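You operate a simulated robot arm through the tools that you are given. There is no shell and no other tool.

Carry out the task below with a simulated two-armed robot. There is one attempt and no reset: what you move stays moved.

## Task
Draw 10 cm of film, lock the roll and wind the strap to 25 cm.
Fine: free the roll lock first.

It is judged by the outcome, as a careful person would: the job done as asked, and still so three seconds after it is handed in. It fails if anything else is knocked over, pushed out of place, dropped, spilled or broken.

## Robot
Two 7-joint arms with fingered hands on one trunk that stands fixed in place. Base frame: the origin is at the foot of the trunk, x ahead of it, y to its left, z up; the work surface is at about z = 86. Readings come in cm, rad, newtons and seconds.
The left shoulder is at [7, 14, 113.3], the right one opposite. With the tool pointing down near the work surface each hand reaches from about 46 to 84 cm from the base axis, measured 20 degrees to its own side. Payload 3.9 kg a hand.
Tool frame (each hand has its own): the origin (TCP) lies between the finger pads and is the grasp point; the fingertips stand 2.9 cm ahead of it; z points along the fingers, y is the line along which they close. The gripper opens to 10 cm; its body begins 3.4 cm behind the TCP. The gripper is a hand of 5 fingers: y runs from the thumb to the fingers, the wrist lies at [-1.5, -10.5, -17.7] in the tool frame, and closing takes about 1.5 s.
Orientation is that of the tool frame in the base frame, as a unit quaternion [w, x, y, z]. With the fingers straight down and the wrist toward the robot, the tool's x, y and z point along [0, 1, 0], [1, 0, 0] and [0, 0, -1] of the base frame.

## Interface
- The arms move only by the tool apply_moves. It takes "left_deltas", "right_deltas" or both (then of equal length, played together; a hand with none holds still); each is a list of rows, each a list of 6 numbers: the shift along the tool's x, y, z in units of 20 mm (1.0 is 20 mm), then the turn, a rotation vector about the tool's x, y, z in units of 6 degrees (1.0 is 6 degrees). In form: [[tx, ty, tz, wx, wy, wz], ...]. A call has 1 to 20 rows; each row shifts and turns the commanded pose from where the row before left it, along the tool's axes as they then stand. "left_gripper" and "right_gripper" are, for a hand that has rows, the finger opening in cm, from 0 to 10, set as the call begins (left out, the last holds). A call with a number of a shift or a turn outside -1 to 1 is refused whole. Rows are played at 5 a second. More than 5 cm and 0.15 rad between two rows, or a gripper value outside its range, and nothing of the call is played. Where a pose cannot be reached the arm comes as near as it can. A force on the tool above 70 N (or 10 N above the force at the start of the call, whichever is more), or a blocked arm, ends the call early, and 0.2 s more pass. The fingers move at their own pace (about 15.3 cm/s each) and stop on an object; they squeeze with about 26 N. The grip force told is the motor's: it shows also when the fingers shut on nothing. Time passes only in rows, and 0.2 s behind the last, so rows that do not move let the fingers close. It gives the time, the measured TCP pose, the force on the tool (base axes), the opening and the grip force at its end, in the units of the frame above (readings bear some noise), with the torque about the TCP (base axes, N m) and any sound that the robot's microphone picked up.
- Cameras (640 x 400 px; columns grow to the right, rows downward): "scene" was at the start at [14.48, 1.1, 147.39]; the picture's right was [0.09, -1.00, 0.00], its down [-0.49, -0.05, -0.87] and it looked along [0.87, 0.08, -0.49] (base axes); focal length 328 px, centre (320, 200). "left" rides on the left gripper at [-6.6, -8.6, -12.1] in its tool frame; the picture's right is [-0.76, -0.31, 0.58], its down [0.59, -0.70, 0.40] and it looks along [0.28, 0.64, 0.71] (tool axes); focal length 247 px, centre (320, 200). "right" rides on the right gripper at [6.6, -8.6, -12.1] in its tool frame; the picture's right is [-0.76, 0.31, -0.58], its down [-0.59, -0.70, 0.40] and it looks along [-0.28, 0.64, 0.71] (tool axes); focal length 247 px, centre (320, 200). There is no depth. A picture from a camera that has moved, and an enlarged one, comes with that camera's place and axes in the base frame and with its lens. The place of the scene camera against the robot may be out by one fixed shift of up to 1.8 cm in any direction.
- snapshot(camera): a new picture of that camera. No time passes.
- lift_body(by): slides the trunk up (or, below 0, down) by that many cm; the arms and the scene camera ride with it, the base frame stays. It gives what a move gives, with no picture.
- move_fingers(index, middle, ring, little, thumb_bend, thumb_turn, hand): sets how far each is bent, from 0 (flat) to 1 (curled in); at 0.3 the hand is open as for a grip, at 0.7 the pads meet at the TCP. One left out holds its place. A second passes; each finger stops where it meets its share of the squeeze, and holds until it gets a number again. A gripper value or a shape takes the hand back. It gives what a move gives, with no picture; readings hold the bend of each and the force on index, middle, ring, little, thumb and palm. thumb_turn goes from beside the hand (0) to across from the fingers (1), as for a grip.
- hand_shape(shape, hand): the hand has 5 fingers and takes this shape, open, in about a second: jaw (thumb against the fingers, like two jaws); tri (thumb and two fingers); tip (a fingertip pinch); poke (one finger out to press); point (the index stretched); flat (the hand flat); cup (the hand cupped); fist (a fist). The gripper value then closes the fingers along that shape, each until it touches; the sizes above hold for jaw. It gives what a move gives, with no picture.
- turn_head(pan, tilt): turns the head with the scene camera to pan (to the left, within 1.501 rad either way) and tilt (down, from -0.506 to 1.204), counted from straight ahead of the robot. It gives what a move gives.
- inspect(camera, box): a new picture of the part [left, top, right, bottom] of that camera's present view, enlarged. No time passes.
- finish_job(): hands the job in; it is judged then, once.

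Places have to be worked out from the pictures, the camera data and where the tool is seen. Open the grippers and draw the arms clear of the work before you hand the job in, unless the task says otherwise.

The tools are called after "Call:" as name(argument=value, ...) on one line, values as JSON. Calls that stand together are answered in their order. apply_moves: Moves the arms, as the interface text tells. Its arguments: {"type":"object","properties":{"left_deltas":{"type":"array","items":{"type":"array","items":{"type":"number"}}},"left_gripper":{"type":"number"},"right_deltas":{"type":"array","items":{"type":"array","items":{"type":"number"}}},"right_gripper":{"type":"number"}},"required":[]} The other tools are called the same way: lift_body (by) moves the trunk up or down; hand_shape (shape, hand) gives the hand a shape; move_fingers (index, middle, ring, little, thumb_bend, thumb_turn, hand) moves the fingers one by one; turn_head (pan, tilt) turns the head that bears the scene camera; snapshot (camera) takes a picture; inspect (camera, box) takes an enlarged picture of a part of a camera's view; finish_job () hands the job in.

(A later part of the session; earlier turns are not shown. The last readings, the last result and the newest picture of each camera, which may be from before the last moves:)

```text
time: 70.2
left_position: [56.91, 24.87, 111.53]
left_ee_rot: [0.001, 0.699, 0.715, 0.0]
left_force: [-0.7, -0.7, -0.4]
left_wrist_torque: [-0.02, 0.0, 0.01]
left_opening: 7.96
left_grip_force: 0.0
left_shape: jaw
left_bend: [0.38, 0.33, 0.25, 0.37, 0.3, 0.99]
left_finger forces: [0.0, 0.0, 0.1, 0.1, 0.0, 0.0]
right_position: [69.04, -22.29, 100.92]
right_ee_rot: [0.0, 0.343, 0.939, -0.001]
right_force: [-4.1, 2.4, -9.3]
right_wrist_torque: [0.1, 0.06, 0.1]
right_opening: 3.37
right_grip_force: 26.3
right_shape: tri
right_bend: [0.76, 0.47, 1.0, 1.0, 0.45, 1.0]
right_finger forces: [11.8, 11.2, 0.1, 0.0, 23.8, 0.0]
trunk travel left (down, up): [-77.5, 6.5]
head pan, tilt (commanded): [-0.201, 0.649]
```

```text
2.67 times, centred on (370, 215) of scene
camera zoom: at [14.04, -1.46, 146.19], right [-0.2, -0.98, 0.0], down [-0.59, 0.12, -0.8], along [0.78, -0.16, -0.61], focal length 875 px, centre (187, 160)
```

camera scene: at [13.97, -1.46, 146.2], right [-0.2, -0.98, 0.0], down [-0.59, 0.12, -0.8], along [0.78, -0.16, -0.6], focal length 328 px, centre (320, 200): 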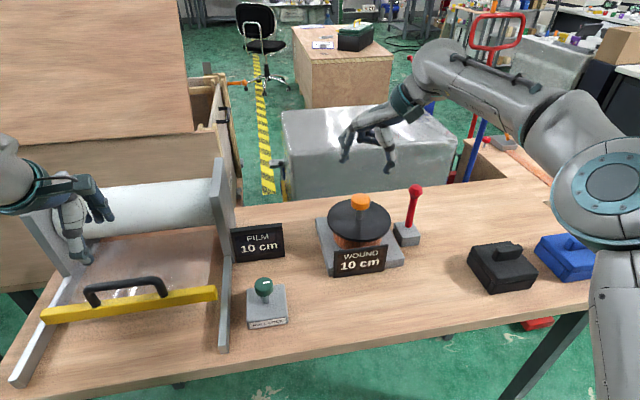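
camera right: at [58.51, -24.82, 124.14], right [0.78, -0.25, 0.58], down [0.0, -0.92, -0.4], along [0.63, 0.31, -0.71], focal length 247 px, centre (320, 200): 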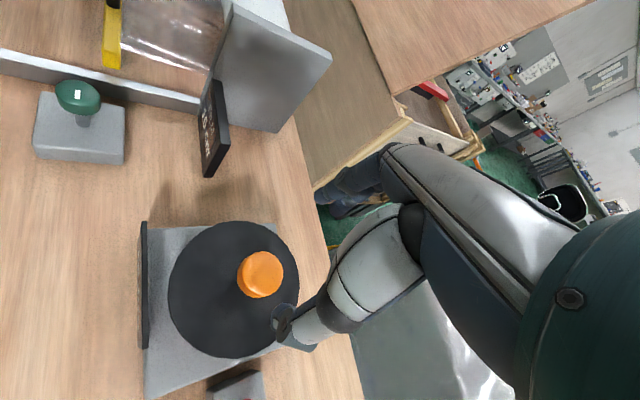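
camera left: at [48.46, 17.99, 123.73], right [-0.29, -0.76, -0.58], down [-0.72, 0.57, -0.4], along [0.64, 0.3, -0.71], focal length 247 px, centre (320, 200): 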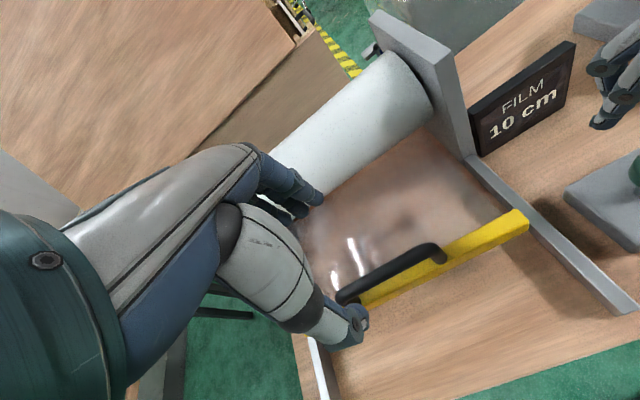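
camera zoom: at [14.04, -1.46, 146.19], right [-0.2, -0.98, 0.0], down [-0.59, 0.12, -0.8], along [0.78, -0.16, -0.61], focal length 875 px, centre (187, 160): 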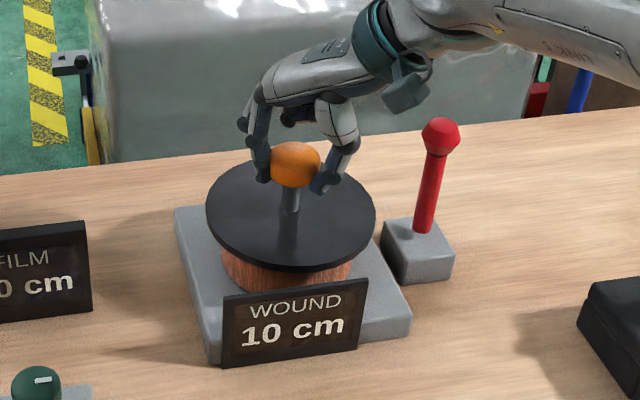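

Good grip on the orange knob (12/11/24 N). I try turning clockwise (seen from above) by 18 degrees and check torque, disc and display.

Call:
apply_moves(right_deltas=[[0, 0, 0, 0, 0, 0.6], [0, 0, 0, 0, 0, 0.6], [0, 0, 0, 0, 0, 0.6], [0, 0, 0, 0, 0, 0.6], [0, 0, 0, 0, 0, 0.6], [0, 0, 0, 0, 0, 0]])

Call:
inspect(camera="right", box=[140, 150, 420, 380])

Call:
inspect(camera="scene", box=[300, 140, 440, 290])

```text
time: 71.6
left_position: [57.09, 24.91, 111.47]
left_ee_rot: [0.0, 0.7, 0.715, -0.001]
left_force: [-1.1, 0.0, 0.2]
left_wrist_torque: [0.0, 0.0, 0.0]
left_opening: 7.96
left_grip_force: 0.0
left_shape: jaw
left_bend: [0.38, 0.33, 0.25, 0.37, 0.3, 0.99]
left_finger forces: [0.0, 0.0, 0.1, 0.0, 0.0, 0.1]
right_position: [69.18, -22.25, 100.86]
right_ee_rot: [-0.001, 0.486, 0.874, 0.0]
right_force: [-4.1, 10.0, -14.0]
right_wrist_torque: [0.22, 0.09, 0.09]
right_opening: 3.35
right_grip_force: 26.1
right_shape: tri
right_bend: [0.46, 0.47, 1.0, 1.0, 0.45, 1.0]
right_finger forces: [15.0, 11.7, 0.1, 0.1, 24.4, 0.0]
trunk travel left (down, up): [-77.5, 6.5]
head pan, tilt (commanded): [-0.201, 0.649]
```

```text
1.74 times, centred on (280, 265) of right
camera zoom: at [58.49, -21.26, 113.16], right [0.66, -0.48, 0.58], down [-0.29, -0.87, -0.4], along [0.69, 0.1, -0.71], focal length 430 px, centre (390, 87)
```

zoom: 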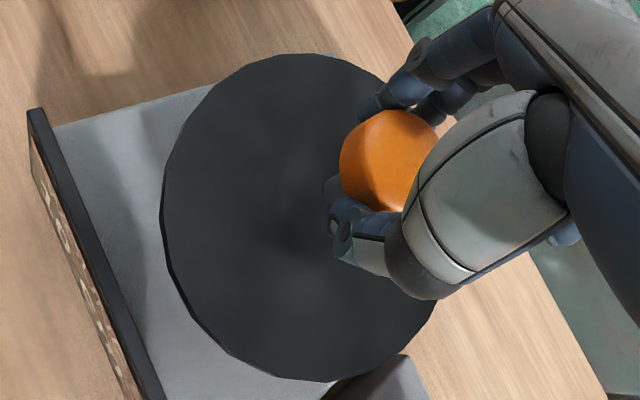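

```text
2.67 times, centred on (370, 215) of scene
camera zoom: at [14.13, -1.33, 146.18], right [-0.2, -0.98, 0.0], down [-0.59, 0.12, -0.8], along [0.78, -0.16, -0.61], focal length 875 px, centre (187, 160)
```

zoom: 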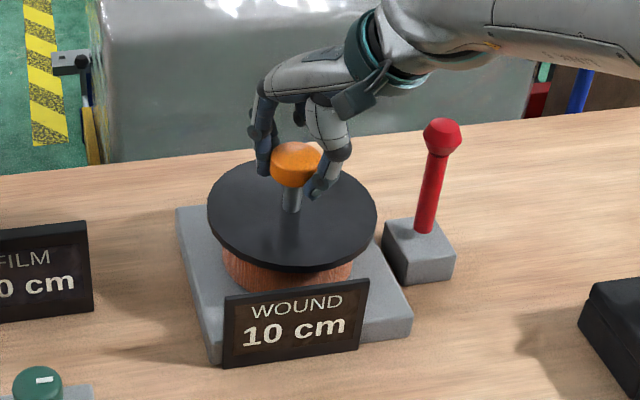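

Turning is easy (0.09 N m) and the display still reads 10. I relieve the side force a little and continue another 30 degrees clockwise.

Call:
apply_moves(right_deltas=[[0.05, 0.06, 0, 0, 0, 0.8], [0, 0, 0, 0, 0, 0.8], [0, 0, 0, 0, 0, 0.8], [0, 0, 0, 0, 0, 0.8], [0, 0, 0, 0, 0, 0.8], [0, 0, 0, 0, 0, 0.8], [0, 0, 0, 0, 0, 0]])

Call:
inspect(camera="right", box=[140, 150, 420, 380])

Call:
inspect(camera="scene", box=[300, 140, 440, 290])

```text
time: 73.2
left_position: [57.03, 24.95, 111.38]
left_ee_rot: [-0.001, 0.699, 0.715, -0.002]
left_force: [-0.1, 1.5, -1.0]
left_wrist_torque: [-0.02, 0.02, 0.02]
left_opening: 7.98
left_grip_force: 0.2
left_shape: jaw
left_bend: [0.38, 0.33, 0.25, 0.37, 0.3, 0.99]
left_finger forces: [0.0, 0.0, 0.0, 0.1, 0.0, 0.0]
right_position: [69.23, -22.15, 100.85]
right_ee_rot: [-0.001, 0.688, 0.725, 0.0]
right_force: [2.4, 13.5, -17.4]
right_wrist_torque: [0.2, -0.06, 0.08]
right_opening: 3.32
right_grip_force: 26.5
right_shape: tri
right_bend: [0.46, 0.47, 1.0, 1.0, 0.45, 0.99]
right_finger forces: [15.6, 12.4, 0.1, 0.0, 24.9, 0.1]
trunk travel left (down, up): [-77.5, 6.5]
head pan, tilt (commanded): [-0.201, 0.649]
```

```text
1.74 times, centred on (280, 265) of right
camera zoom: at [60.44, -16.11, 113.18], right [0.35, -0.74, 0.58], down [-0.67, -0.62, -0.4], along [0.65, -0.25, -0.71], focal length 430 px, centre (390, 87)
```

zoom: 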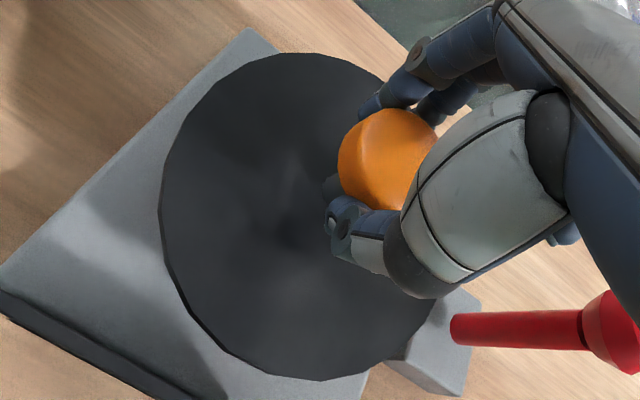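

```text
2.67 times, centred on (370, 215) of scene
camera zoom: at [14.34, -1.3, 146.16], right [-0.2, -0.98, 0.0], down [-0.59, 0.12, -0.8], along [0.78, -0.16, -0.61], focal length 875 px, centre (187, 160)
```

zoom: 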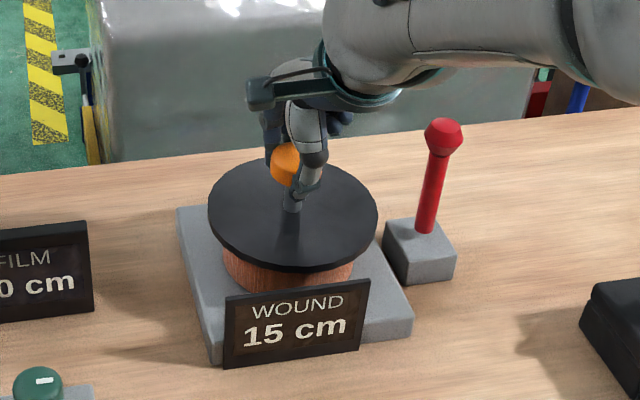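

The display changed to 15 cm: clockwise winds, 47 degrees so far. I relieve the +y side force and keep turning clockwise in small steps, watching for the flip to 20 to calibrate.

Call:
apply_moves(right_deltas=[[0.12, 0, 0, 0, 0, 0], [0, 0, 0, 0, 0, 0.8], [0, 0, 0, 0, 0, 0.8], [0, 0, 0, 0, 0, 0.8], [0, 0, 0, 0, 0, 0]])

Call:
inspect(camera="scene", box=[300, 140, 440, 290])

```text
time: 74.4
left_position: [57.09, 24.77, 111.47]
left_ee_rot: [-0.001, 0.699, 0.715, 0.0]
left_force: [-0.2, 0.5, -1.1]
left_wrist_torque: [0.0, 0.03, -0.04]
left_opening: 7.97
left_grip_force: 0.1
left_shape: jaw
left_bend: [0.38, 0.33, 0.25, 0.37, 0.3, 0.99]
left_finger forces: [0.0, 0.1, 0.1, 0.1, 0.0, 0.0]
right_position: [69.32, -22.13, 100.95]
right_ee_rot: [0.001, 0.774, 0.633, 0.0]
right_force: [3.8, 5.8, -11.4]
right_wrist_torque: [0.13, -0.1, 0.13]
right_opening: 3.3
right_grip_force: 25.8
right_shape: tri
right_bend: [0.46, 0.47, 1.0, 1.0, 0.45, 1.0]
right_finger forces: [13.4, 13.3, 0.0, 0.0, 23.2, 0.1]
trunk travel left (down, up): [-77.5, 6.5]
head pan, tilt (commanded): [-0.201, 0.649]
```

```text
2.67 times, centred on (370, 215) of scene
camera zoom: at [14.27, -1.42, 146.17], right [-0.2, -0.98, 0.0], down [-0.59, 0.12, -0.8], along [0.78, -0.16, -0.61], focal length 875 px, centre (187, 160)
```

zoom: 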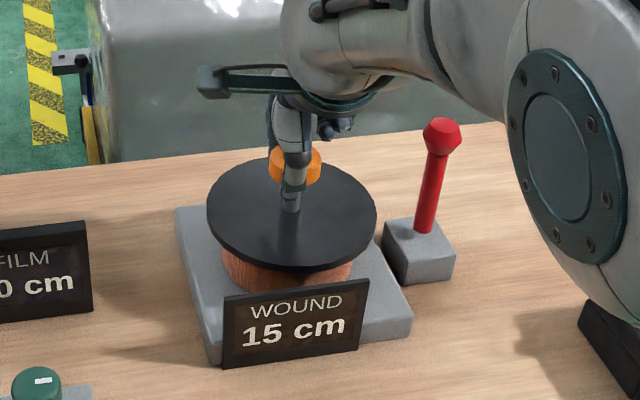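

61 degrees turned, still 15 cm. The pose tracks well, so I continue 10 degrees more.

Call:
apply_moves(right_deltas=[[0, 0, 0, 0, 0, 0.8], [0, 0, 0, 0, 0, 0.8], [0, 0, 0, 0, 0, 0]])

Call:
inspect(camera="scene", box=[300, 140, 440, 290])

```text
time: 75.2
left_position: [57.16, 24.9, 111.39]
left_ee_rot: [-0.001, 0.699, 0.715, -0.002]
left_force: [0.4, 0.3, -0.1]
left_wrist_torque: [0.01, 0.01, 0.04]
left_opening: 7.96
left_grip_force: 0.1
left_shape: jaw
left_bend: [0.38, 0.33, 0.25, 0.37, 0.3, 0.99]
left_finger forces: [0.0, 0.0, 0.0, 0.1, 0.0, 0.0]
right_position: [69.29, -22.1, 100.94]
right_ee_rot: [-0.001, 0.824, 0.566, 0.0]
right_force: [9.9, 6.8, -7.3]
right_wrist_torque: [0.11, -0.22, 0.13]
right_opening: 3.29
right_grip_force: 26.3
right_shape: tri
right_bend: [0.46, 0.47, 1.0, 1.0, 0.46, 1.0]
right_finger forces: [15.4, 13.3, 0.1, 0.0, 22.2, 0.0]
trunk travel left (down, up): [-77.5, 6.5]
head pan, tilt (commanded): [-0.201, 0.649]
```

```text
2.67 times, centred on (370, 215) of scene
camera zoom: at [14.33, -1.36, 146.17], right [-0.2, -0.98, 0.0], down [-0.59, 0.12, -0.8], along [0.78, -0.16, -0.61], focal length 875 px, centre (187, 160)
```

zoom: 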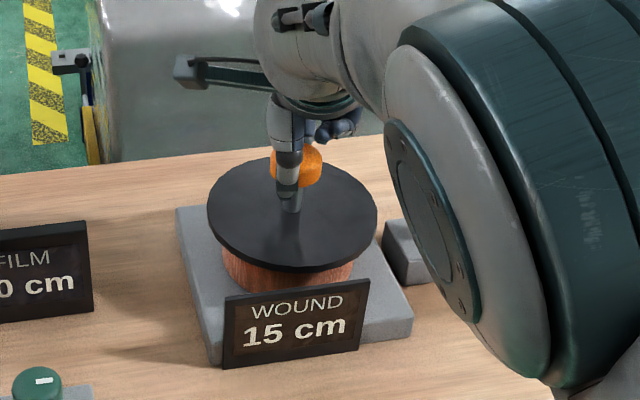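

71 degrees, still 15. The arm still tracks, so I relieve the side force and turn another 10 degrees.

Call:
apply_moves(right_deltas=[[0.1, 0.07, 0, 0, 0, 0.8], [0, 0, 0, 0, 0, 0.8], [0, 0, 0, 0, 0, 0]])

Call:
inspect(camera="scene", box=[300, 140, 440, 290])

```text
time: 76.0
left_position: [57.03, 24.87, 111.37]
left_ee_rot: [0.0, 0.699, 0.715, -0.001]
left_force: [-0.5, -0.1, 0.6]
left_wrist_torque: [-0.01, 0.04, -0.02]
left_opening: 7.97
left_grip_force: 0.0
left_shape: jaw
left_bend: [0.38, 0.33, 0.25, 0.37, 0.3, 0.99]
left_finger forces: [0.1, 0.0, 0.0, 0.0, 0.0, 0.0]
right_position: [69.45, -21.93, 100.85]
right_ee_rot: [-0.001, 0.868, 0.496, -0.001]
right_force: [4.1, 5.4, -9.4]
right_wrist_torque: [0.07, -0.13, 0.09]
right_opening: 3.27
right_grip_force: 25.8
right_shape: tri
right_bend: [0.46, 0.47, 1.0, 1.0, 0.46, 1.0]
right_finger forces: [12.8, 12.1, 0.0, 0.1, 24.3, 0.1]
trunk travel left (down, up): [-77.5, 6.5]
head pan, tilt (commanded): [-0.201, 0.649]
```

```text
2.67 times, centred on (370, 215) of scene
camera zoom: at [14.23, -1.4, 146.17], right [-0.2, -0.98, 0.0], down [-0.59, 0.12, -0.8], along [0.78, -0.16, -0.61], focal length 875 px, centre (187, 160)
```

zoom: 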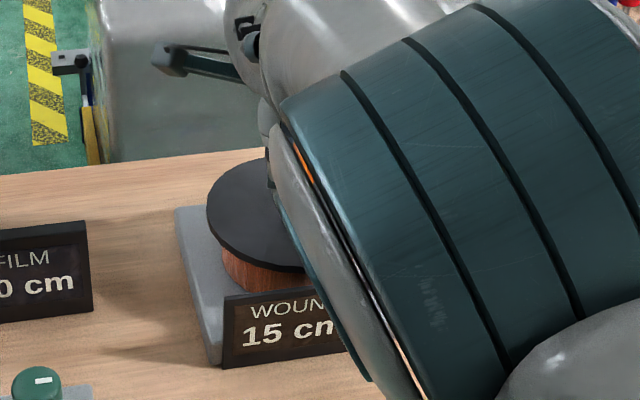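

80 degrees turned, display still 15, and the elbow is swinging inward, so it is time to re-grip. I open the hand, rise, and check that the display holds.

Call:
apply_moves(right_deltas=[[0, 0, 0, 0, 0, 0], [0, 0, 0, 0, 0, 0], [0, 0, 0, 0, 0, 0], [0, 0, 0, 0, 0, 0], [0, 0, -0.5, 0, 0, 0], [0, 0, -0.8, 0, 0, 0], [0, 0, -0.9, 0, 0, 0], [0, 0, 0, 0, 0, 0]], right_gripper=8)

Call:
snapshot(camera="scene")

Call:
snapshot(camera="right")

```text
time: 77.8
left_position: [56.87, 24.74, 111.48]
left_ee_rot: [0.0, 0.699, 0.715, 0.0]
left_force: [0.4, 0.0, 0.3]
left_wrist_torque: [0.0, 0.02, 0.03]
left_opening: 7.94
left_grip_force: 0.0
left_shape: jaw
left_bend: [0.38, 0.33, 0.25, 0.37, 0.3, 0.99]
left_finger forces: [0.1, 0.0, 0.1, 0.0, 0.0, 0.1]
right_position: [69.37, -22.14, 105.56]
right_ee_rot: [-0.001, 0.869, 0.495, 0.0]
right_force: [-0.5, 0.0, -0.2]
right_wrist_torque: [-0.01, 0.0, -0.03]
right_opening: 7.97
right_grip_force: 0.0
right_shape: tri
right_bend: [0.38, 0.33, 0.99, 1.0, 0.3, 0.99]
right_finger forces: [0.0, 0.0, 0.0, 0.1, 0.0, 0.1]
trunk travel left (down, up): [-77.5, 6.5]
head pan, tilt (commanded): [-0.201, 0.649]
```

```text
taken
camera scene: at [14.01, -1.47, 146.2], right [-0.2, -0.98, 0.0], down [-0.59, 0.12, -0.8], along [0.78, -0.16, -0.6], focal length 328 px, centre (320, 200)
```

scene: 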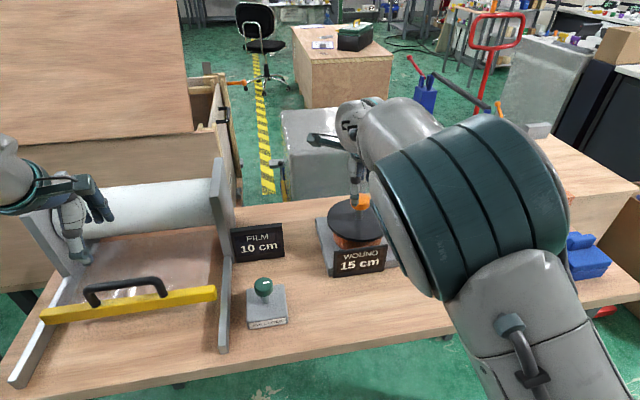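

```text
taken
camera right: at [65.34, -12.11, 117.68], right [-0.12, -0.81, 0.58], down [-0.9, -0.15, -0.4], along [0.41, -0.57, -0.71], focal length 247 px, centre (320, 200)
```

right: 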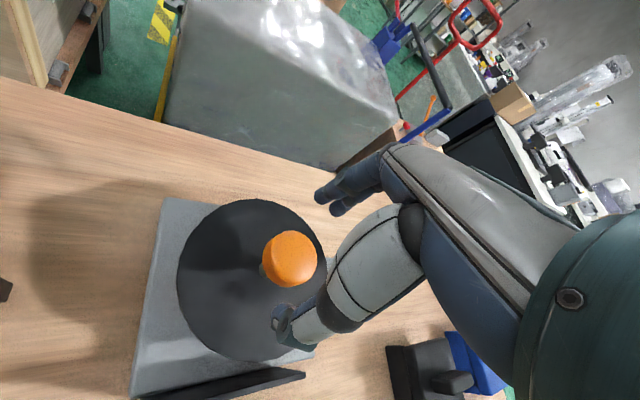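

The display holds 15 after release. The side forces give the knob axis as (69.5, −22.2); I rotate the open hand back counter-clockwise by about 110 degrees above the knob for the next stroke.

Call:
apply_moves(right_deltas=[[0.01, 0.06, -0.4, 0, 0, -0.92], [0, 0, 0, 0, 0, -0.92], [0, 0, 0, 0, 0, -0.92], [0, 0, 0, 0, 0, -0.92], [0, 0, 0, 0, 0, -0.92], [0, 0, 0, 0, 0, -0.92], [0, 0, 0, 0, 0, -0.92], [0, 0, 0, 0, 0, -0.92], [0, 0, 0, 0, 0, -0.92], [0, 0, 0, 0, 0, -0.92], [0, 0, 0, 0, 0, -0.92], [0, 0, 0, 0, 0, -0.92], [0, 0, 0, 0, 0, -0.92], [0, 0, 0, 0, 0, -0.92], [0, 0, 0, 0, 0, -0.92], [0, 0, 0, 0, 0, -0.92], [0, 0, 0, 0, 0, -0.92], [0, 0, 0, 0, 0, -0.92], [0, 0, 0, 0, 0, -0.92], [0, 0, 0, 0, 0, 0]])

Call:
snapshot(camera="right")

Call:
snapshot(camera="scene")

```text
time: 82.0
left_position: [56.82, 24.74, 111.63]
left_ee_rot: [0.0, 0.699, 0.715, -0.001]
left_force: [0.2, 0.0, 0.5]
left_wrist_torque: [0.0, -0.02, -0.01]
left_opening: 7.97
left_grip_force: 0.0
left_shape: jaw
left_bend: [0.38, 0.33, 0.25, 0.37, 0.3, 0.99]
left_finger forces: [0.0, 0.0, 0.0, 0.0, 0.1, 0.0]
right_position: [69.2, -21.96, 106.14]
right_ee_rot: [0.0, 0.136, 0.991, 0.001]
right_force: [0.4, -0.5, -0.8]
right_wrist_torque: [0.0, 0.01, 0.0]
right_opening: 7.98
right_grip_force: 0.1
right_shape: tri
right_bend: [0.38, 0.33, 0.99, 1.0, 0.3, 0.99]
right_finger forces: [0.0, 0.0, 0.0, 0.0, 0.0, 0.0]
trunk travel left (down, up): [-77.5, 6.5]
head pan, tilt (commanded): [-0.201, 0.649]
```

```text
taken
camera right: at [60.54, -28.57, 118.41], right [0.81, 0.09, 0.58], down [0.38, -0.84, -0.4], along [0.45, 0.54, -0.71], focal length 247 px, centre (320, 200)
```

right: 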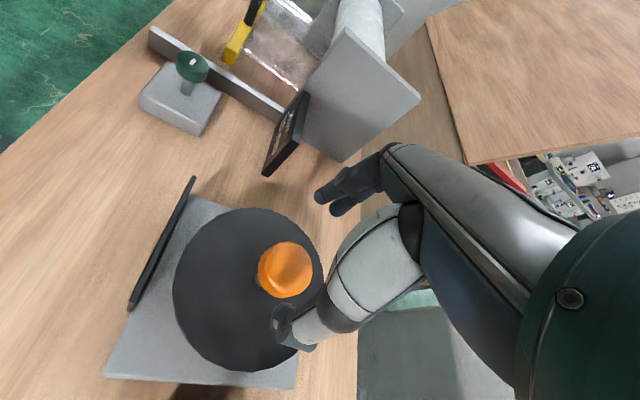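

```text
taken
camera scene: at [13.9, -1.51, 146.21], right [-0.2, -0.98, 0.0], down [-0.59, 0.12, -0.8], along [0.78, -0.16, -0.6], focal length 328 px, centre (320, 200)
```

scene: 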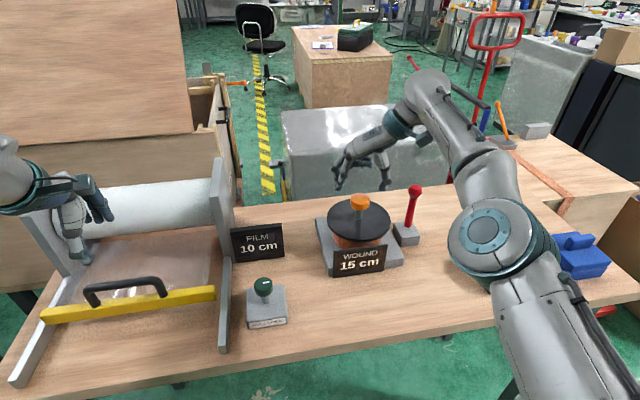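

The hand is at yaw 74 degrees above the knob with clear surroundings. I lower to z ≈ 101 with a small correction and close on the knob.

Call:
apply_moves(right_deltas=[[-0.12, -0.05, 0.6, 0, 0, 0], [0, 0, 0.7, 0, 0, 0], [0, 0, 0.7, 0, 0, 0], [0, 0, 0.57, 0, 0, 0], [0, 0, 0, 0, 0, 0]])

Call:
apply_moves(right_deltas=[[0, 0, 0, 0, 0, 0], [0, 0, 0, 0, 0, 0], [0, 0, 0, 0, 0, 0], [0, 0, 0, 0, 0, 0], [0, 0, 0, 0, 0, 0], [0, 0, 0, 0, 0, 0], [0, 0, 0, 0, 0, 0], [0, 0, 0, 0, 0, 0]], right_gripper=0)

Call:
inspect(camera="right", box=[140, 150, 420, 380])

Call:
inspect(camera="scene", box=[300, 140, 440, 290])

```text
time: 83.2
left_position: [56.88, 24.84, 111.59]
left_ee_rot: [0.0, 0.699, 0.715, 0.0]
left_force: [-0.8, 0.0, 0.7]
left_wrist_torque: [-0.01, -0.05, -0.01]
left_opening: 7.96
left_grip_force: 0.1
left_shape: jaw
left_bend: [0.38, 0.33, 0.25, 0.37, 0.3, 0.99]
left_finger forces: [0.0, 0.0, 0.1, 0.1, 0.0, 0.0]
right_position: [69.37, -22.05, 100.85]
right_ee_rot: [0.001, 0.137, 0.991, -0.001]
right_force: [0.6, -0.3, 0.4]
right_wrist_torque: [0.02, -0.01, 0.01]
right_opening: 7.98
right_grip_force: 0.1
right_shape: tri
right_bend: [0.38, 0.33, 0.99, 1.0, 0.3, 0.99]
right_finger forces: [0.1, 0.0, 0.0, 0.1, 0.0, 0.1]
right hand out of reach, approached as far as the arm can: row 1
trunk travel left (down, up): [-77.5, 6.5]
head pan, tilt (commanded): [-0.201, 0.649]
```

```text
time: 85.0
left_position: [56.97, 24.78, 111.45]
left_ee_rot: [0.0, 0.699, 0.715, 0.0]
left_force: [-0.1, 0.3, 0.4]
left_wrist_torque: [0.0, 0.02, 0.0]
left_opening: 7.98
left_grip_force: 0.0
left_shape: jaw
left_bend: [0.38, 0.33, 0.25, 0.37, 0.3, 0.99]
left_finger forces: [0.1, 0.1, 0.0, 0.0, 0.1, 0.1]
right_position: [69.28, -22.09, 100.87]
right_ee_rot: [0.0, 0.137, 0.991, 0.0]
right_force: [-4.5, 2.3, -9.4]
right_wrist_torque: [0.08, 0.05, 0.11]
right_opening: 3.33
right_grip_force: 25.8
right_shape: tri
right_bend: [0.74, 0.54, 1.0, 1.0, 0.39, 1.0]
right_finger forces: [13.0, 11.6, 0.0, 0.0, 23.8, 0.0]
trunk travel left (down, up): [-77.5, 6.5]
head pan, tilt (commanded): [-0.201, 0.649]
```

```text
1.74 times, centred on (280, 265) of right
camera zoom: at [60.76, -28.59, 112.96], right [0.81, 0.09, 0.58], down [0.38, -0.84, -0.4], along [0.45, 0.54, -0.71], focal length 430 px, centre (390, 87)
```

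zoom: 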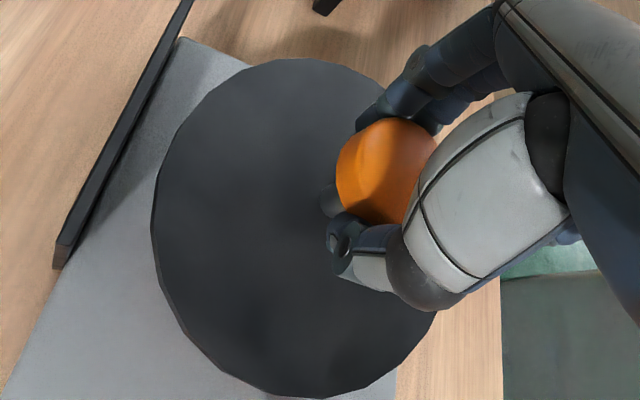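

```text
2.67 times, centred on (370, 215) of scene
camera zoom: at [14.05, -1.48, 146.19], right [-0.2, -0.98, 0.0], down [-0.59, 0.12, -0.8], along [0.78, -0.16, -0.61], focal length 875 px, centre (187, 160)
```

zoom: 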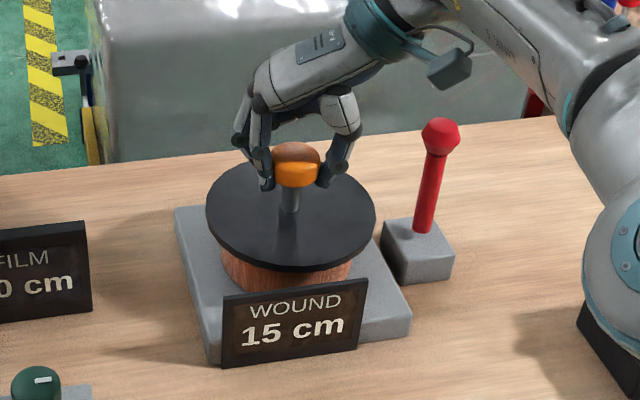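

Firm grip again. I turn clockwise 10 degrees at a time and look for the flip to 20.

Call:
apply_moves(right_deltas=[[0, 0, 0, 0, 0, 0.6], [0, 0, 0, 0, 0, 0.6], [0, 0, 0, 0, 0, 0.5], [0, 0, 0, 0, 0, 0]])

Call:
inspect(camera="scene", box=[300, 140, 440, 290])

```text
time: 86.0
left_position: [57.0, 24.94, 111.46]
left_ee_rot: [0.0, 0.699, 0.715, 0.0]
left_force: [0.6, 0.2, 0.5]
left_wrist_torque: [0.01, 0.0, 0.0]
left_opening: 7.96
left_grip_force: 0.1
left_shape: jaw
left_bend: [0.38, 0.33, 0.25, 0.37, 0.3, 0.99]
left_finger forces: [0.0, 0.1, 0.1, 0.0, 0.0, 0.1]
right_position: [69.47, -22.1, 100.83]
right_ee_rot: [-0.001, 0.224, 0.975, 0.0]
right_force: [-4.4, 5.3, -16.9]
right_wrist_torque: [0.21, 0.03, 0.08]
right_opening: 3.32
right_grip_force: 25.8
right_shape: tri
right_bend: [0.74, 0.54, 1.0, 1.0, 0.39, 1.0]
right_finger forces: [14.5, 13.2, 0.0, 0.1, 24.9, 0.0]
trunk travel left (down, up): [-77.5, 6.5]
head pan, tilt (commanded): [-0.201, 0.649]
```

```text
2.67 times, centred on (370, 215) of scene
camera zoom: at [14.19, -1.43, 146.17], right [-0.2, -0.98, 0.0], down [-0.59, 0.12, -0.8], along [0.78, -0.16, -0.61], focal length 875 px, centre (187, 160)
```

zoom: 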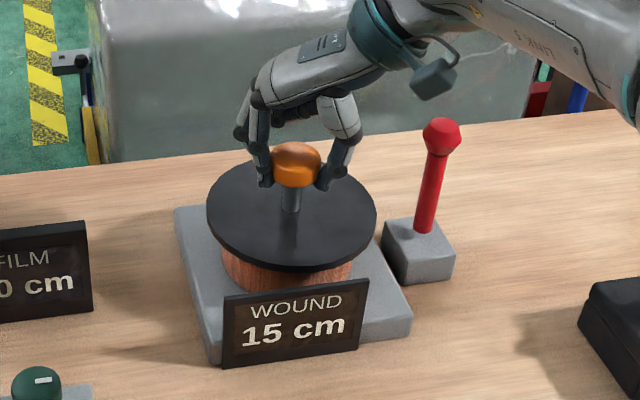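

90 degrees total, still 15. I continue 10 degrees, easing down 1 mm.

Call:
apply_moves(right_deltas=[[0, 0, 0.06, 0, 0, 0.6], [0, 0, 0, 0, 0, 0.6], [0, 0, 0, 0, 0, 0.5], [0, 0, 0, 0, 0, 0]])

Call:
inspect(camera="scene", box=[300, 140, 440, 290])

```text
time: 87.0
left_position: [57.06, 24.9, 111.46]
left_ee_rot: [-0.001, 0.7, 0.714, -0.001]
left_force: [-1.2, -0.5, -0.5]
left_wrist_torque: [-0.02, 0.0, -0.02]
left_opening: 7.97
left_grip_force: 0.1
left_shape: jaw
left_bend: [0.38, 0.33, 0.25, 0.37, 0.3, 0.99]
left_finger forces: [0.0, 0.1, 0.0, 0.0, 0.0, 0.0]
right_position: [69.47, -22.09, 100.62]
right_ee_rot: [0.0, 0.31, 0.951, 0.0]
right_force: [0.1, 5.1, -10.7]
right_wrist_torque: [0.18, -0.02, 0.07]
right_opening: 3.28
right_grip_force: 26.0
right_shape: tri
right_bend: [0.74, 0.54, 1.0, 1.0, 0.39, 1.0]
right_finger forces: [14.0, 13.4, 0.0, 0.0, 22.9, 0.0]
trunk travel left (down, up): [-77.5, 6.5]
head pan, tilt (commanded): [-0.201, 0.649]
```

```text
2.67 times, centred on (370, 215) of scene
camera zoom: at [14.16, -1.39, 146.18], right [-0.2, -0.98, 0.0], down [-0.59, 0.12, -0.8], along [0.78, -0.16, -0.61], focal length 875 px, centre (187, 160)
```

zoom: 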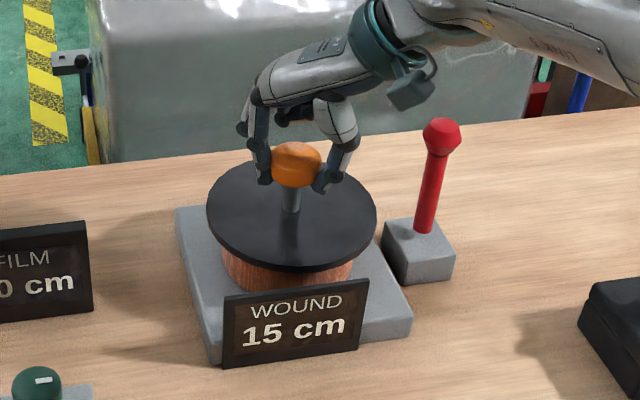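

100 degrees, still 15. I continue 10 degrees.

Call:
apply_moves(right_deltas=[[0, 0, 0, 0, 0, 0.6], [0, 0, 0, 0, 0, 0.6], [0, 0, 0, 0, 0, 0.5], [0, 0, 0, 0, 0, 0]])

Call:
inspect(camera="scene", box=[300, 140, 440, 290])

```text
time: 88.0
left_position: [57.05, 24.96, 111.42]
left_ee_rot: [0.001, 0.699, 0.715, -0.001]
left_force: [-0.7, -0.3, -0.2]
left_wrist_torque: [0.01, -0.02, 0.0]
left_opening: 7.94
left_grip_force: 0.1
left_shape: jaw
left_bend: [0.38, 0.33, 0.25, 0.37, 0.3, 0.99]
left_finger forces: [0.0, 0.0, 0.0, 0.1, 0.0, 0.0]
right_position: [69.34, -22.07, 100.69]
right_ee_rot: [-0.001, 0.394, 0.919, -0.001]
right_force: [2.8, 9.3, -9.1]
right_wrist_torque: [0.23, -0.1, 0.14]
right_opening: 3.27
right_grip_force: 26.1
right_shape: tri
right_bend: [0.74, 0.53, 1.0, 1.0, 0.39, 1.0]
right_finger forces: [15.4, 14.0, 0.0, 0.1, 22.3, 0.0]
trunk travel left (down, up): [-77.5, 6.5]
head pan, tilt (commanded): [-0.201, 0.649]
```

```text
2.67 times, centred on (370, 215) of scene
camera zoom: at [14.21, -1.32, 146.18], right [-0.2, -0.98, 0.0], down [-0.59, 0.12, -0.8], along [0.78, -0.16, -0.61], focal length 875 px, centre (187, 160)
```

zoom: 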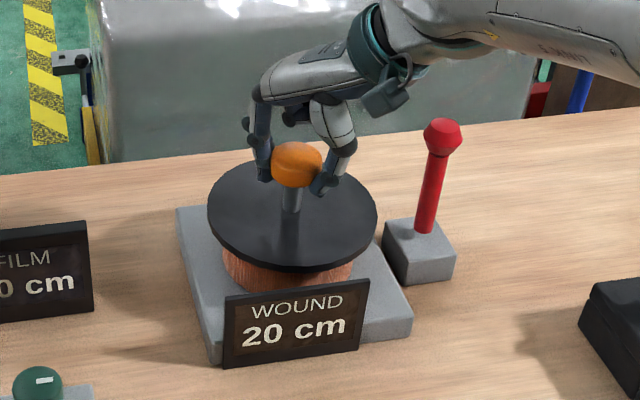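

The display flipped to 20 between 101 and 111 degrees, implying about 25 cm per turn, so 25 cm should come at about 215 degrees with a flip at about 179. I ease the side force and turn another 34 degrees in this grip.

Call:
apply_moves(right_deltas=[[0.05, 0.08, 0, 0, 0, 0.6], [0, 0, 0, 0, 0, 0.7], [0, 0, 0, 0, 0, 0.7], [0, 0, 0, 0, 0, 0.7], [0.03, 0.02, 0, 0, 0, 0.7], [0, 0, 0, 0, 0, 0.7], [0.03, 0.02, 0, 0, 0, 0.7], [0, 0, 0, 0, 0, 0.7], [0, 0, 0, 0, 0, 0]])

Call:
inspect(camera="scene", box=[300, 140, 440, 290])

```text
time: 90.0
left_position: [57.1, 24.66, 111.42]
left_ee_rot: [-0.001, 0.699, 0.715, 0.0]
left_force: [0.0, 0.1, -0.1]
left_wrist_torque: [0.03, -0.02, 0.0]
left_opening: 7.94
left_grip_force: 0.1
left_shape: jaw
left_bend: [0.38, 0.33, 0.25, 0.37, 0.3, 0.99]
left_finger forces: [0.0, 0.0, 0.0, 0.1, 0.0, 0.1]
right_position: [69.52, -21.82, 100.67]
right_ee_rot: [-0.001, 0.639, 0.769, 0.001]
right_force: [7.5, -2.1, -4.5]
right_wrist_torque: [0.05, -0.23, 0.11]
right_opening: 3.24
right_grip_force: 25.9
right_shape: tri
right_bend: [0.74, 0.52, 1.0, 1.0, 0.39, 1.0]
right_finger forces: [12.0, 14.1, 0.1, 0.0, 22.4, 0.0]
trunk travel left (down, up): [-77.5, 6.5]
head pan, tilt (commanded): [-0.201, 0.649]
```

```text
2.67 times, centred on (370, 215) of scene
camera zoom: at [14.24, -1.59, 146.17], right [-0.2, -0.98, 0.0], down [-0.59, 0.12, -0.8], along [0.78, -0.16, -0.61], focal length 875 px, centre (187, 160)
```

zoom: 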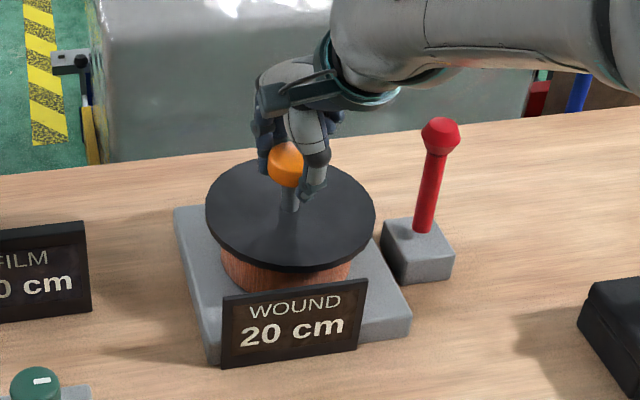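

144 degrees, reading 20 as predicted. I turn another 29 degrees in this grip.

Call:
apply_moves(right_deltas=[[0, 0.08, 0, 0, 0, 0.8], [0, 0, 0, 0, 0, 0.8], [0, 0, 0, 0, 0, 0.8], [0, 0, 0, 0, 0, 0.8], [0, 0.03, 0, 0, 0, 0.8], [0, 0, 0, 0, 0, 0.8], [0, 0, 0, 0, 0, 0]])

Call:
inspect(camera="scene", box=[300, 140, 440, 290])

```text
time: 91.6
left_position: [57.09, 24.81, 111.41]
left_ee_rot: [-0.001, 0.699, 0.715, 0.0]
left_force: [-0.3, 0.5, 0.5]
left_wrist_torque: [0.0, -0.03, -0.01]
left_opening: 7.98
left_grip_force: 0.1
left_shape: jaw
left_bend: [0.38, 0.33, 0.25, 0.37, 0.3, 0.99]
left_finger forces: [0.1, 0.1, 0.0, 0.0, 0.0, 0.0]
right_position: [69.68, -21.91, 100.76]
right_ee_rot: [-0.001, 0.81, 0.586, 0.0]
right_force: [10.3, -1.8, -4.6]
right_wrist_torque: [-0.05, -0.31, 0.11]
right_opening: 3.25
right_grip_force: 26.1
right_shape: tri
right_bend: [0.74, 0.52, 1.0, 1.0, 0.4, 1.0]
right_finger forces: [15.5, 14.5, 0.0, 0.0, 21.0, 0.0]
trunk travel left (down, up): [-77.5, 6.5]
head pan, tilt (commanded): [-0.201, 0.649]
```

```text
2.67 times, centred on (370, 215) of scene
camera zoom: at [14.31, -1.57, 146.16], right [-0.2, -0.98, 0.0], down [-0.59, 0.12, -0.79], along [0.78, -0.16, -0.61], focal length 875 px, centre (187, 160)
```

zoom: 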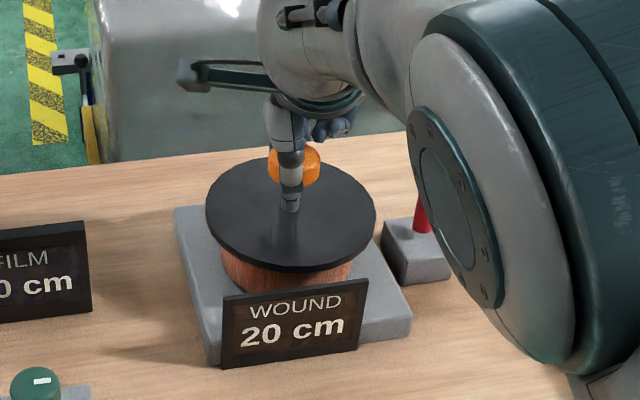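

173 degrees total. I release, rise, and rotate the open hand back by about 72 degrees for the last stroke.

Call:
apply_moves(right_deltas=[[0, 0, 0, 0, 0, 0], [0, 0, 0, 0, 0, 0], [0, 0, 0, 0, 0, 0], [0, 0, 0, 0, 0, 0], [0, 0, -0.6, 0, 0, 0], [0, 0, -0.9, 0, 0, 0], [0, 0, -0.9, 0, 0, 0], [0, 0, 0, 0, 0, -0.9], [0, 0, 0, 0, 0, -0.9], [0, 0, 0, 0, 0, -0.9], [0, 0, 0, 0, 0, -0.9], [0, 0, 0, 0, 0, -0.9], [0, 0, 0, 0, 0, -0.9], [0, 0, 0, 0, 0, -0.9], [0, 0, 0, 0, 0, -0.9], [0, 0, 0, 0, 0, -0.9], [0, 0, 0, 0, 0, -0.9], [0, 0, 0, 0, 0, -0.9], [0, 0, 0, 0, 0, -0.9], [0, 0, 0, 0, 0, -0.9]], right_gripper=8)

Call:
apply_moves(right_deltas=[[0, 0, 0, 0, 0, 0], [0, 0, 0, 0, 0, 0]])

Call:
inspect(camera="scene", box=[300, 140, 440, 290])

Call:
inspect(camera="right", box=[140, 150, 420, 380])

```text
time: 95.8
left_position: [56.85, 24.72, 111.59]
left_ee_rot: [0.0, 0.699, 0.715, -0.001]
left_force: [0.1, 0.4, -0.2]
left_wrist_torque: [-0.01, 0.02, -0.02]
left_opening: 7.98
left_grip_force: 0.0
left_shape: jaw
left_bend: [0.38, 0.33, 0.25, 0.37, 0.3, 0.99]
left_finger forces: [0.0, 0.0, 0.1, 0.1, 0.0, 0.0]
right_position: [69.51, -21.91, 105.56]
right_ee_rot: [0.0, 0.325, 0.946, 0.0]
right_force: [-0.8, -0.3, 0.0]
right_wrist_torque: [-0.02, -0.02, -0.02]
right_opening: 7.98
right_grip_force: 0.1
right_shape: tri
right_bend: [0.38, 0.33, 0.99, 1.0, 0.3, 0.99]
right_finger forces: [0.0, 0.0, 0.0, 0.0, 0.0, 0.1]
trunk travel left (down, up): [-77.5, 6.5]
head pan, tilt (commanded): [-0.201, 0.649]
```

```text
time: 96.4
left_position: [56.8, 24.82, 111.51]
left_ee_rot: [0.0, 0.699, 0.715, 0.0]
left_force: [-0.3, -0.3, -0.1]
left_wrist_torque: [0.01, 0.0, 0.01]
left_opening: 7.99
left_grip_force: 0.1
left_shape: jaw
left_bend: [0.38, 0.33, 0.25, 0.37, 0.3, 0.99]
left_finger forces: [0.0, 0.0, 0.1, 0.0, 0.0, 0.0]
right_position: [69.44, -21.79, 105.64]
right_ee_rot: [0.0, 0.325, 0.946, 0.0]
right_force: [-1.1, 0.5, 0.0]
right_wrist_torque: [0.01, 0.01, -0.02]
right_opening: 7.97
right_grip_force: 0.0
right_shape: tri
right_bend: [0.38, 0.33, 0.99, 1.0, 0.3, 0.99]
right_finger forces: [0.0, 0.0, 0.0, 0.0, 0.1, 0.0]
trunk travel left (down, up): [-77.5, 6.5]
head pan, tilt (commanded): [-0.201, 0.649]
```

```text
2.67 times, centred on (370, 215) of scene
camera zoom: at [13.97, -1.47, 146.2], right [-0.2, -0.98, 0.0], down [-0.59, 0.12, -0.8], along [0.78, -0.16, -0.6], focal length 875 px, centre (187, 160)
```

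zoom: 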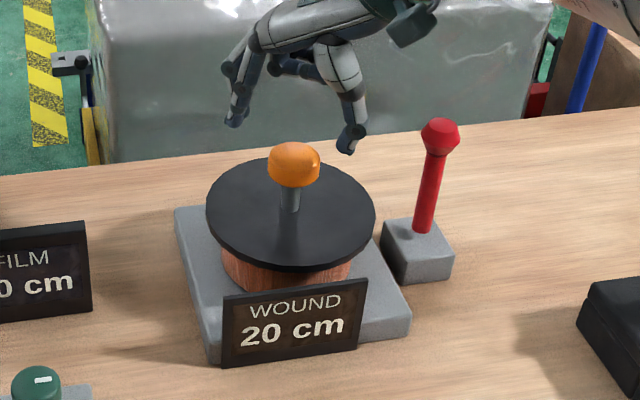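

```text
1.74 times, centred on (280, 265) of right
camera zoom: at [59.14, -24.6, 117.77], right [0.79, -0.22, 0.58], down [0.03, -0.92, -0.4], along [0.62, 0.33, -0.71], focal length 430 px, centre (390, 87)
```

zoom: 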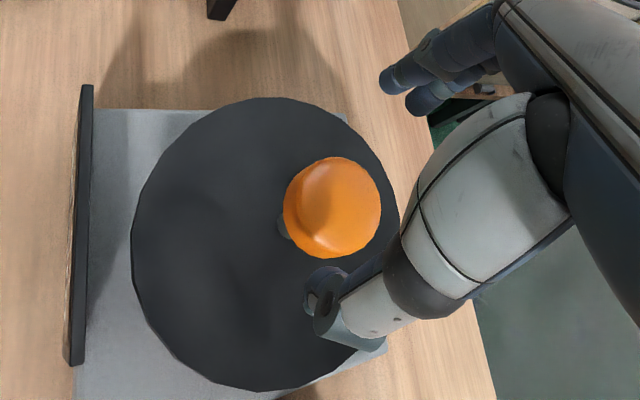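

The display holds at 20. I correct the position by about 3 mm, lower onto the knob and close.

Call:
apply_moves(right_deltas=[[-0.14, -0.08, 0.5, 0, 0, 0], [0, 0, 0.7, 0, 0, 0], [0, 0, 0.7, 0, 0, 0], [0, 0, 0.48, 0, 0, 0], [0, 0, 0, 0, 0, 0]])

Call:
apply_moves(right_deltas=[[0, 0, 0, 0, 0, 0], [0, 0, 0, 0, 0, 0], [0, 0, 0, 0, 0, 0], [0, 0, 0, 0, 0, 0], [0, 0, 0, 0, 0, 0], [0, 0, 0, 0, 0, 0], [0, 0, 0, 0, 0, 0], [0, 0, 0, 0, 0, 0]], right_gripper=0)

Call:
inspect(camera="scene", box=[300, 140, 440, 290])

```text
time: 97.6
left_position: [56.91, 24.87, 111.45]
left_ee_rot: [0.0, 0.699, 0.715, 0.0]
left_force: [0.1, -0.6, 0.7]
left_wrist_torque: [-0.01, 0.01, 0.0]
left_opening: 7.97
left_grip_force: 0.0
left_shape: jaw
left_bend: [0.38, 0.33, 0.25, 0.37, 0.3, 0.99]
left_finger forces: [0.0, 0.1, 0.0, 0.0, 0.0, 0.1]
right_position: [69.61, -22.04, 100.83]
right_ee_rot: [0.001, 0.325, 0.946, 0.001]
right_force: [0.4, 0.0, 0.1]
right_wrist_torque: [0.03, -0.02, 0.01]
right_opening: 7.98
right_grip_force: 0.1
right_shape: tri
right_bend: [0.38, 0.33, 0.99, 1.0, 0.3, 0.99]
right_finger forces: [0.0, 0.0, 0.1, 0.0, 0.1, 0.1]
trunk travel left (down, up): [-77.5, 6.5]
head pan, tilt (commanded): [-0.201, 0.649]
```

```text
time: 99.4
left_position: [56.96, 24.78, 111.38]
left_ee_rot: [0.0, 0.698, 0.716, 0.0]
left_force: [0.1, 0.5, -0.7]
left_wrist_torque: [0.01, -0.03, 0.0]
left_opening: 7.99
left_grip_force: 0.1
left_shape: jaw
left_bend: [0.38, 0.33, 0.25, 0.37, 0.3, 0.99]
left_finger forces: [0.1, 0.0, 0.0, 0.1, 0.1, 0.1]
right_position: [69.71, -22.03, 100.7]
right_ee_rot: [0.0, 0.324, 0.946, 0.0]
right_force: [-3.1, 2.0, -9.0]
right_wrist_torque: [0.1, -0.01, 0.05]
right_opening: 3.47
right_grip_force: 26.4
right_shape: tri
right_bend: [0.75, 0.54, 1.0, 1.0, 0.38, 1.0]
right_finger forces: [12.6, 10.6, 0.0, 0.0, 24.2, 0.0]
trunk travel left (down, up): [-77.5, 6.5]
head pan, tilt (commanded): [-0.201, 0.649]
```

```text
2.67 times, centred on (370, 215) of scene
camera zoom: at [14.06, -1.48, 146.19], right [-0.2, -0.98, 0.0], down [-0.59, 0.12, -0.8], along [0.78, -0.16, -0.61], focal length 875 px, centre (187, 160)
```

zoom: 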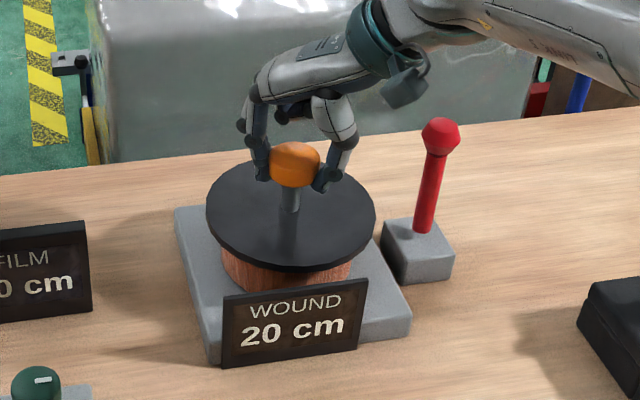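

Gripped at yaw 52 degrees with 173 degrees accumulated. I step 5 degrees at a time to catch the flip to 25 (expected near 179).

Call:
apply_moves(right_deltas=[[0, 0, 0, 0, 0, 0.8], [0, 0, 0, 0, 0, 0]])

Call:
inspect(camera="scene", box=[330, 230, 400, 290])

```text
time: 100.0
left_position: [56.91, 24.79, 111.45]
left_ee_rot: [0.0, 0.7, 0.714, 0.0]
left_force: [-0.2, 0.5, 0.5]
left_wrist_torque: [0.0, 0.01, 0.02]
left_opening: 7.97
left_grip_force: 0.0
left_shape: jaw
left_bend: [0.38, 0.33, 0.25, 0.37, 0.3, 0.99]
left_finger forces: [0.1, 0.0, 0.0, 0.0, 0.1, 0.0]
right_position: [69.7, -21.98, 100.74]
right_ee_rot: [0.0, 0.364, 0.931, 0.0]
right_force: [-3.6, 1.4, -8.7]
right_wrist_torque: [0.1, 0.03, 0.08]
right_opening: 3.46
right_grip_force: 26.3
right_shape: tri
right_bend: [0.75, 0.54, 1.0, 1.0, 0.38, 1.0]
right_finger forces: [12.6, 10.9, 0.0, 0.1, 24.4, 0.0]
trunk travel left (down, up): [-77.5, 6.5]
head pan, tilt (commanded): [-0.201, 0.649]
```

```text
6.67 times, centred on (365, 260) of scene
camera zoom: at [14.05, -1.5, 146.19], right [-0.2, -0.98, 0.0], down [-0.59, 0.12, -0.8], along [0.78, -0.16, -0.61], focal length 2188 px, centre (20, -200)
```

zoom: 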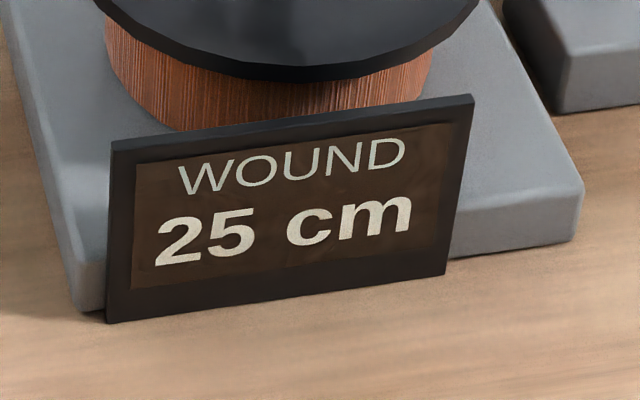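

Flip to 25 (the 22.5 cm point) came between 173 and 177.5 degrees, giving about 0.0713 cm per degree, so 25.0 cm is about 33 degrees further. I turn 33.5 degrees more.

Call:
apply_moves(right_deltas=[[0, 0, 0, 0, 0, 0.8], [0, 0, 0, 0, 0, 0.8], [0, 0, 0, 0, 0, 0.8], [0, 0, 0, 0, 0, 0.8], [0, 0, 0, 0, 0, 0.8], [0, 0, 0, 0, 0, 0.8], [0, 0, 0, 0, 0, 0.75], [0, 0, 0, 0, 0, 0], [0, 0, 0, 0, 0, 0]])

Call:
inspect(camera="scene", box=[300, 140, 440, 290])

Call:
inspect(camera="right", box=[140, 150, 420, 380])

```text
time: 102.0
left_position: [56.84, 24.8, 111.6]
left_ee_rot: [-0.001, 0.699, 0.715, -0.001]
left_force: [-0.4, 0.2, -0.1]
left_wrist_torque: [0.01, -0.02, 0.01]
left_opening: 7.95
left_grip_force: 0.1
left_shape: jaw
left_bend: [0.38, 0.33, 0.25, 0.37, 0.3, 0.99]
left_finger forces: [0.0, 0.0, 0.0, 0.0, 0.0, 0.0]
right_position: [69.81, -22.12, 100.8]
right_ee_rot: [-0.001, 0.615, 0.788, 0.0]
right_force: [-0.2, -2.1, -9.6]
right_wrist_torque: [0.01, -0.05, 0.08]
right_opening: 3.43
right_grip_force: 25.8
right_shape: tri
right_bend: [0.75, 0.54, 1.0, 1.0, 0.39, 1.0]
right_finger forces: [11.7, 12.8, 0.1, 0.0, 25.7, 0.0]
trunk travel left (down, up): [-77.5, 6.5]
head pan, tilt (commanded): [-0.201, 0.649]
```

```text
2.67 times, centred on (370, 215) of scene
camera zoom: at [14.12, -1.55, 146.18], right [-0.2, -0.98, 0.0], down [-0.59, 0.12, -0.8], along [0.78, -0.16, -0.61], focal length 875 px, centre (187, 160)
```

zoom: 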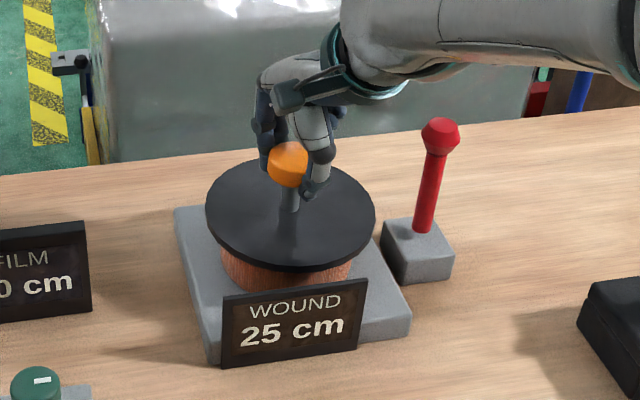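

```text
1.74 times, centred on (280, 265) of right
camera zoom: at [59.97, -17.86, 112.98], right [0.48, -0.66, 0.58], down [-0.54, -0.74, -0.4], along [0.69, -0.12, -0.71], focal length 430 px, centre (390, 87)
```

zoom: 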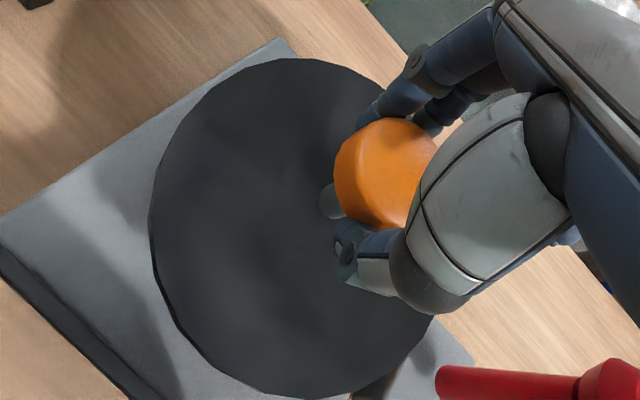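

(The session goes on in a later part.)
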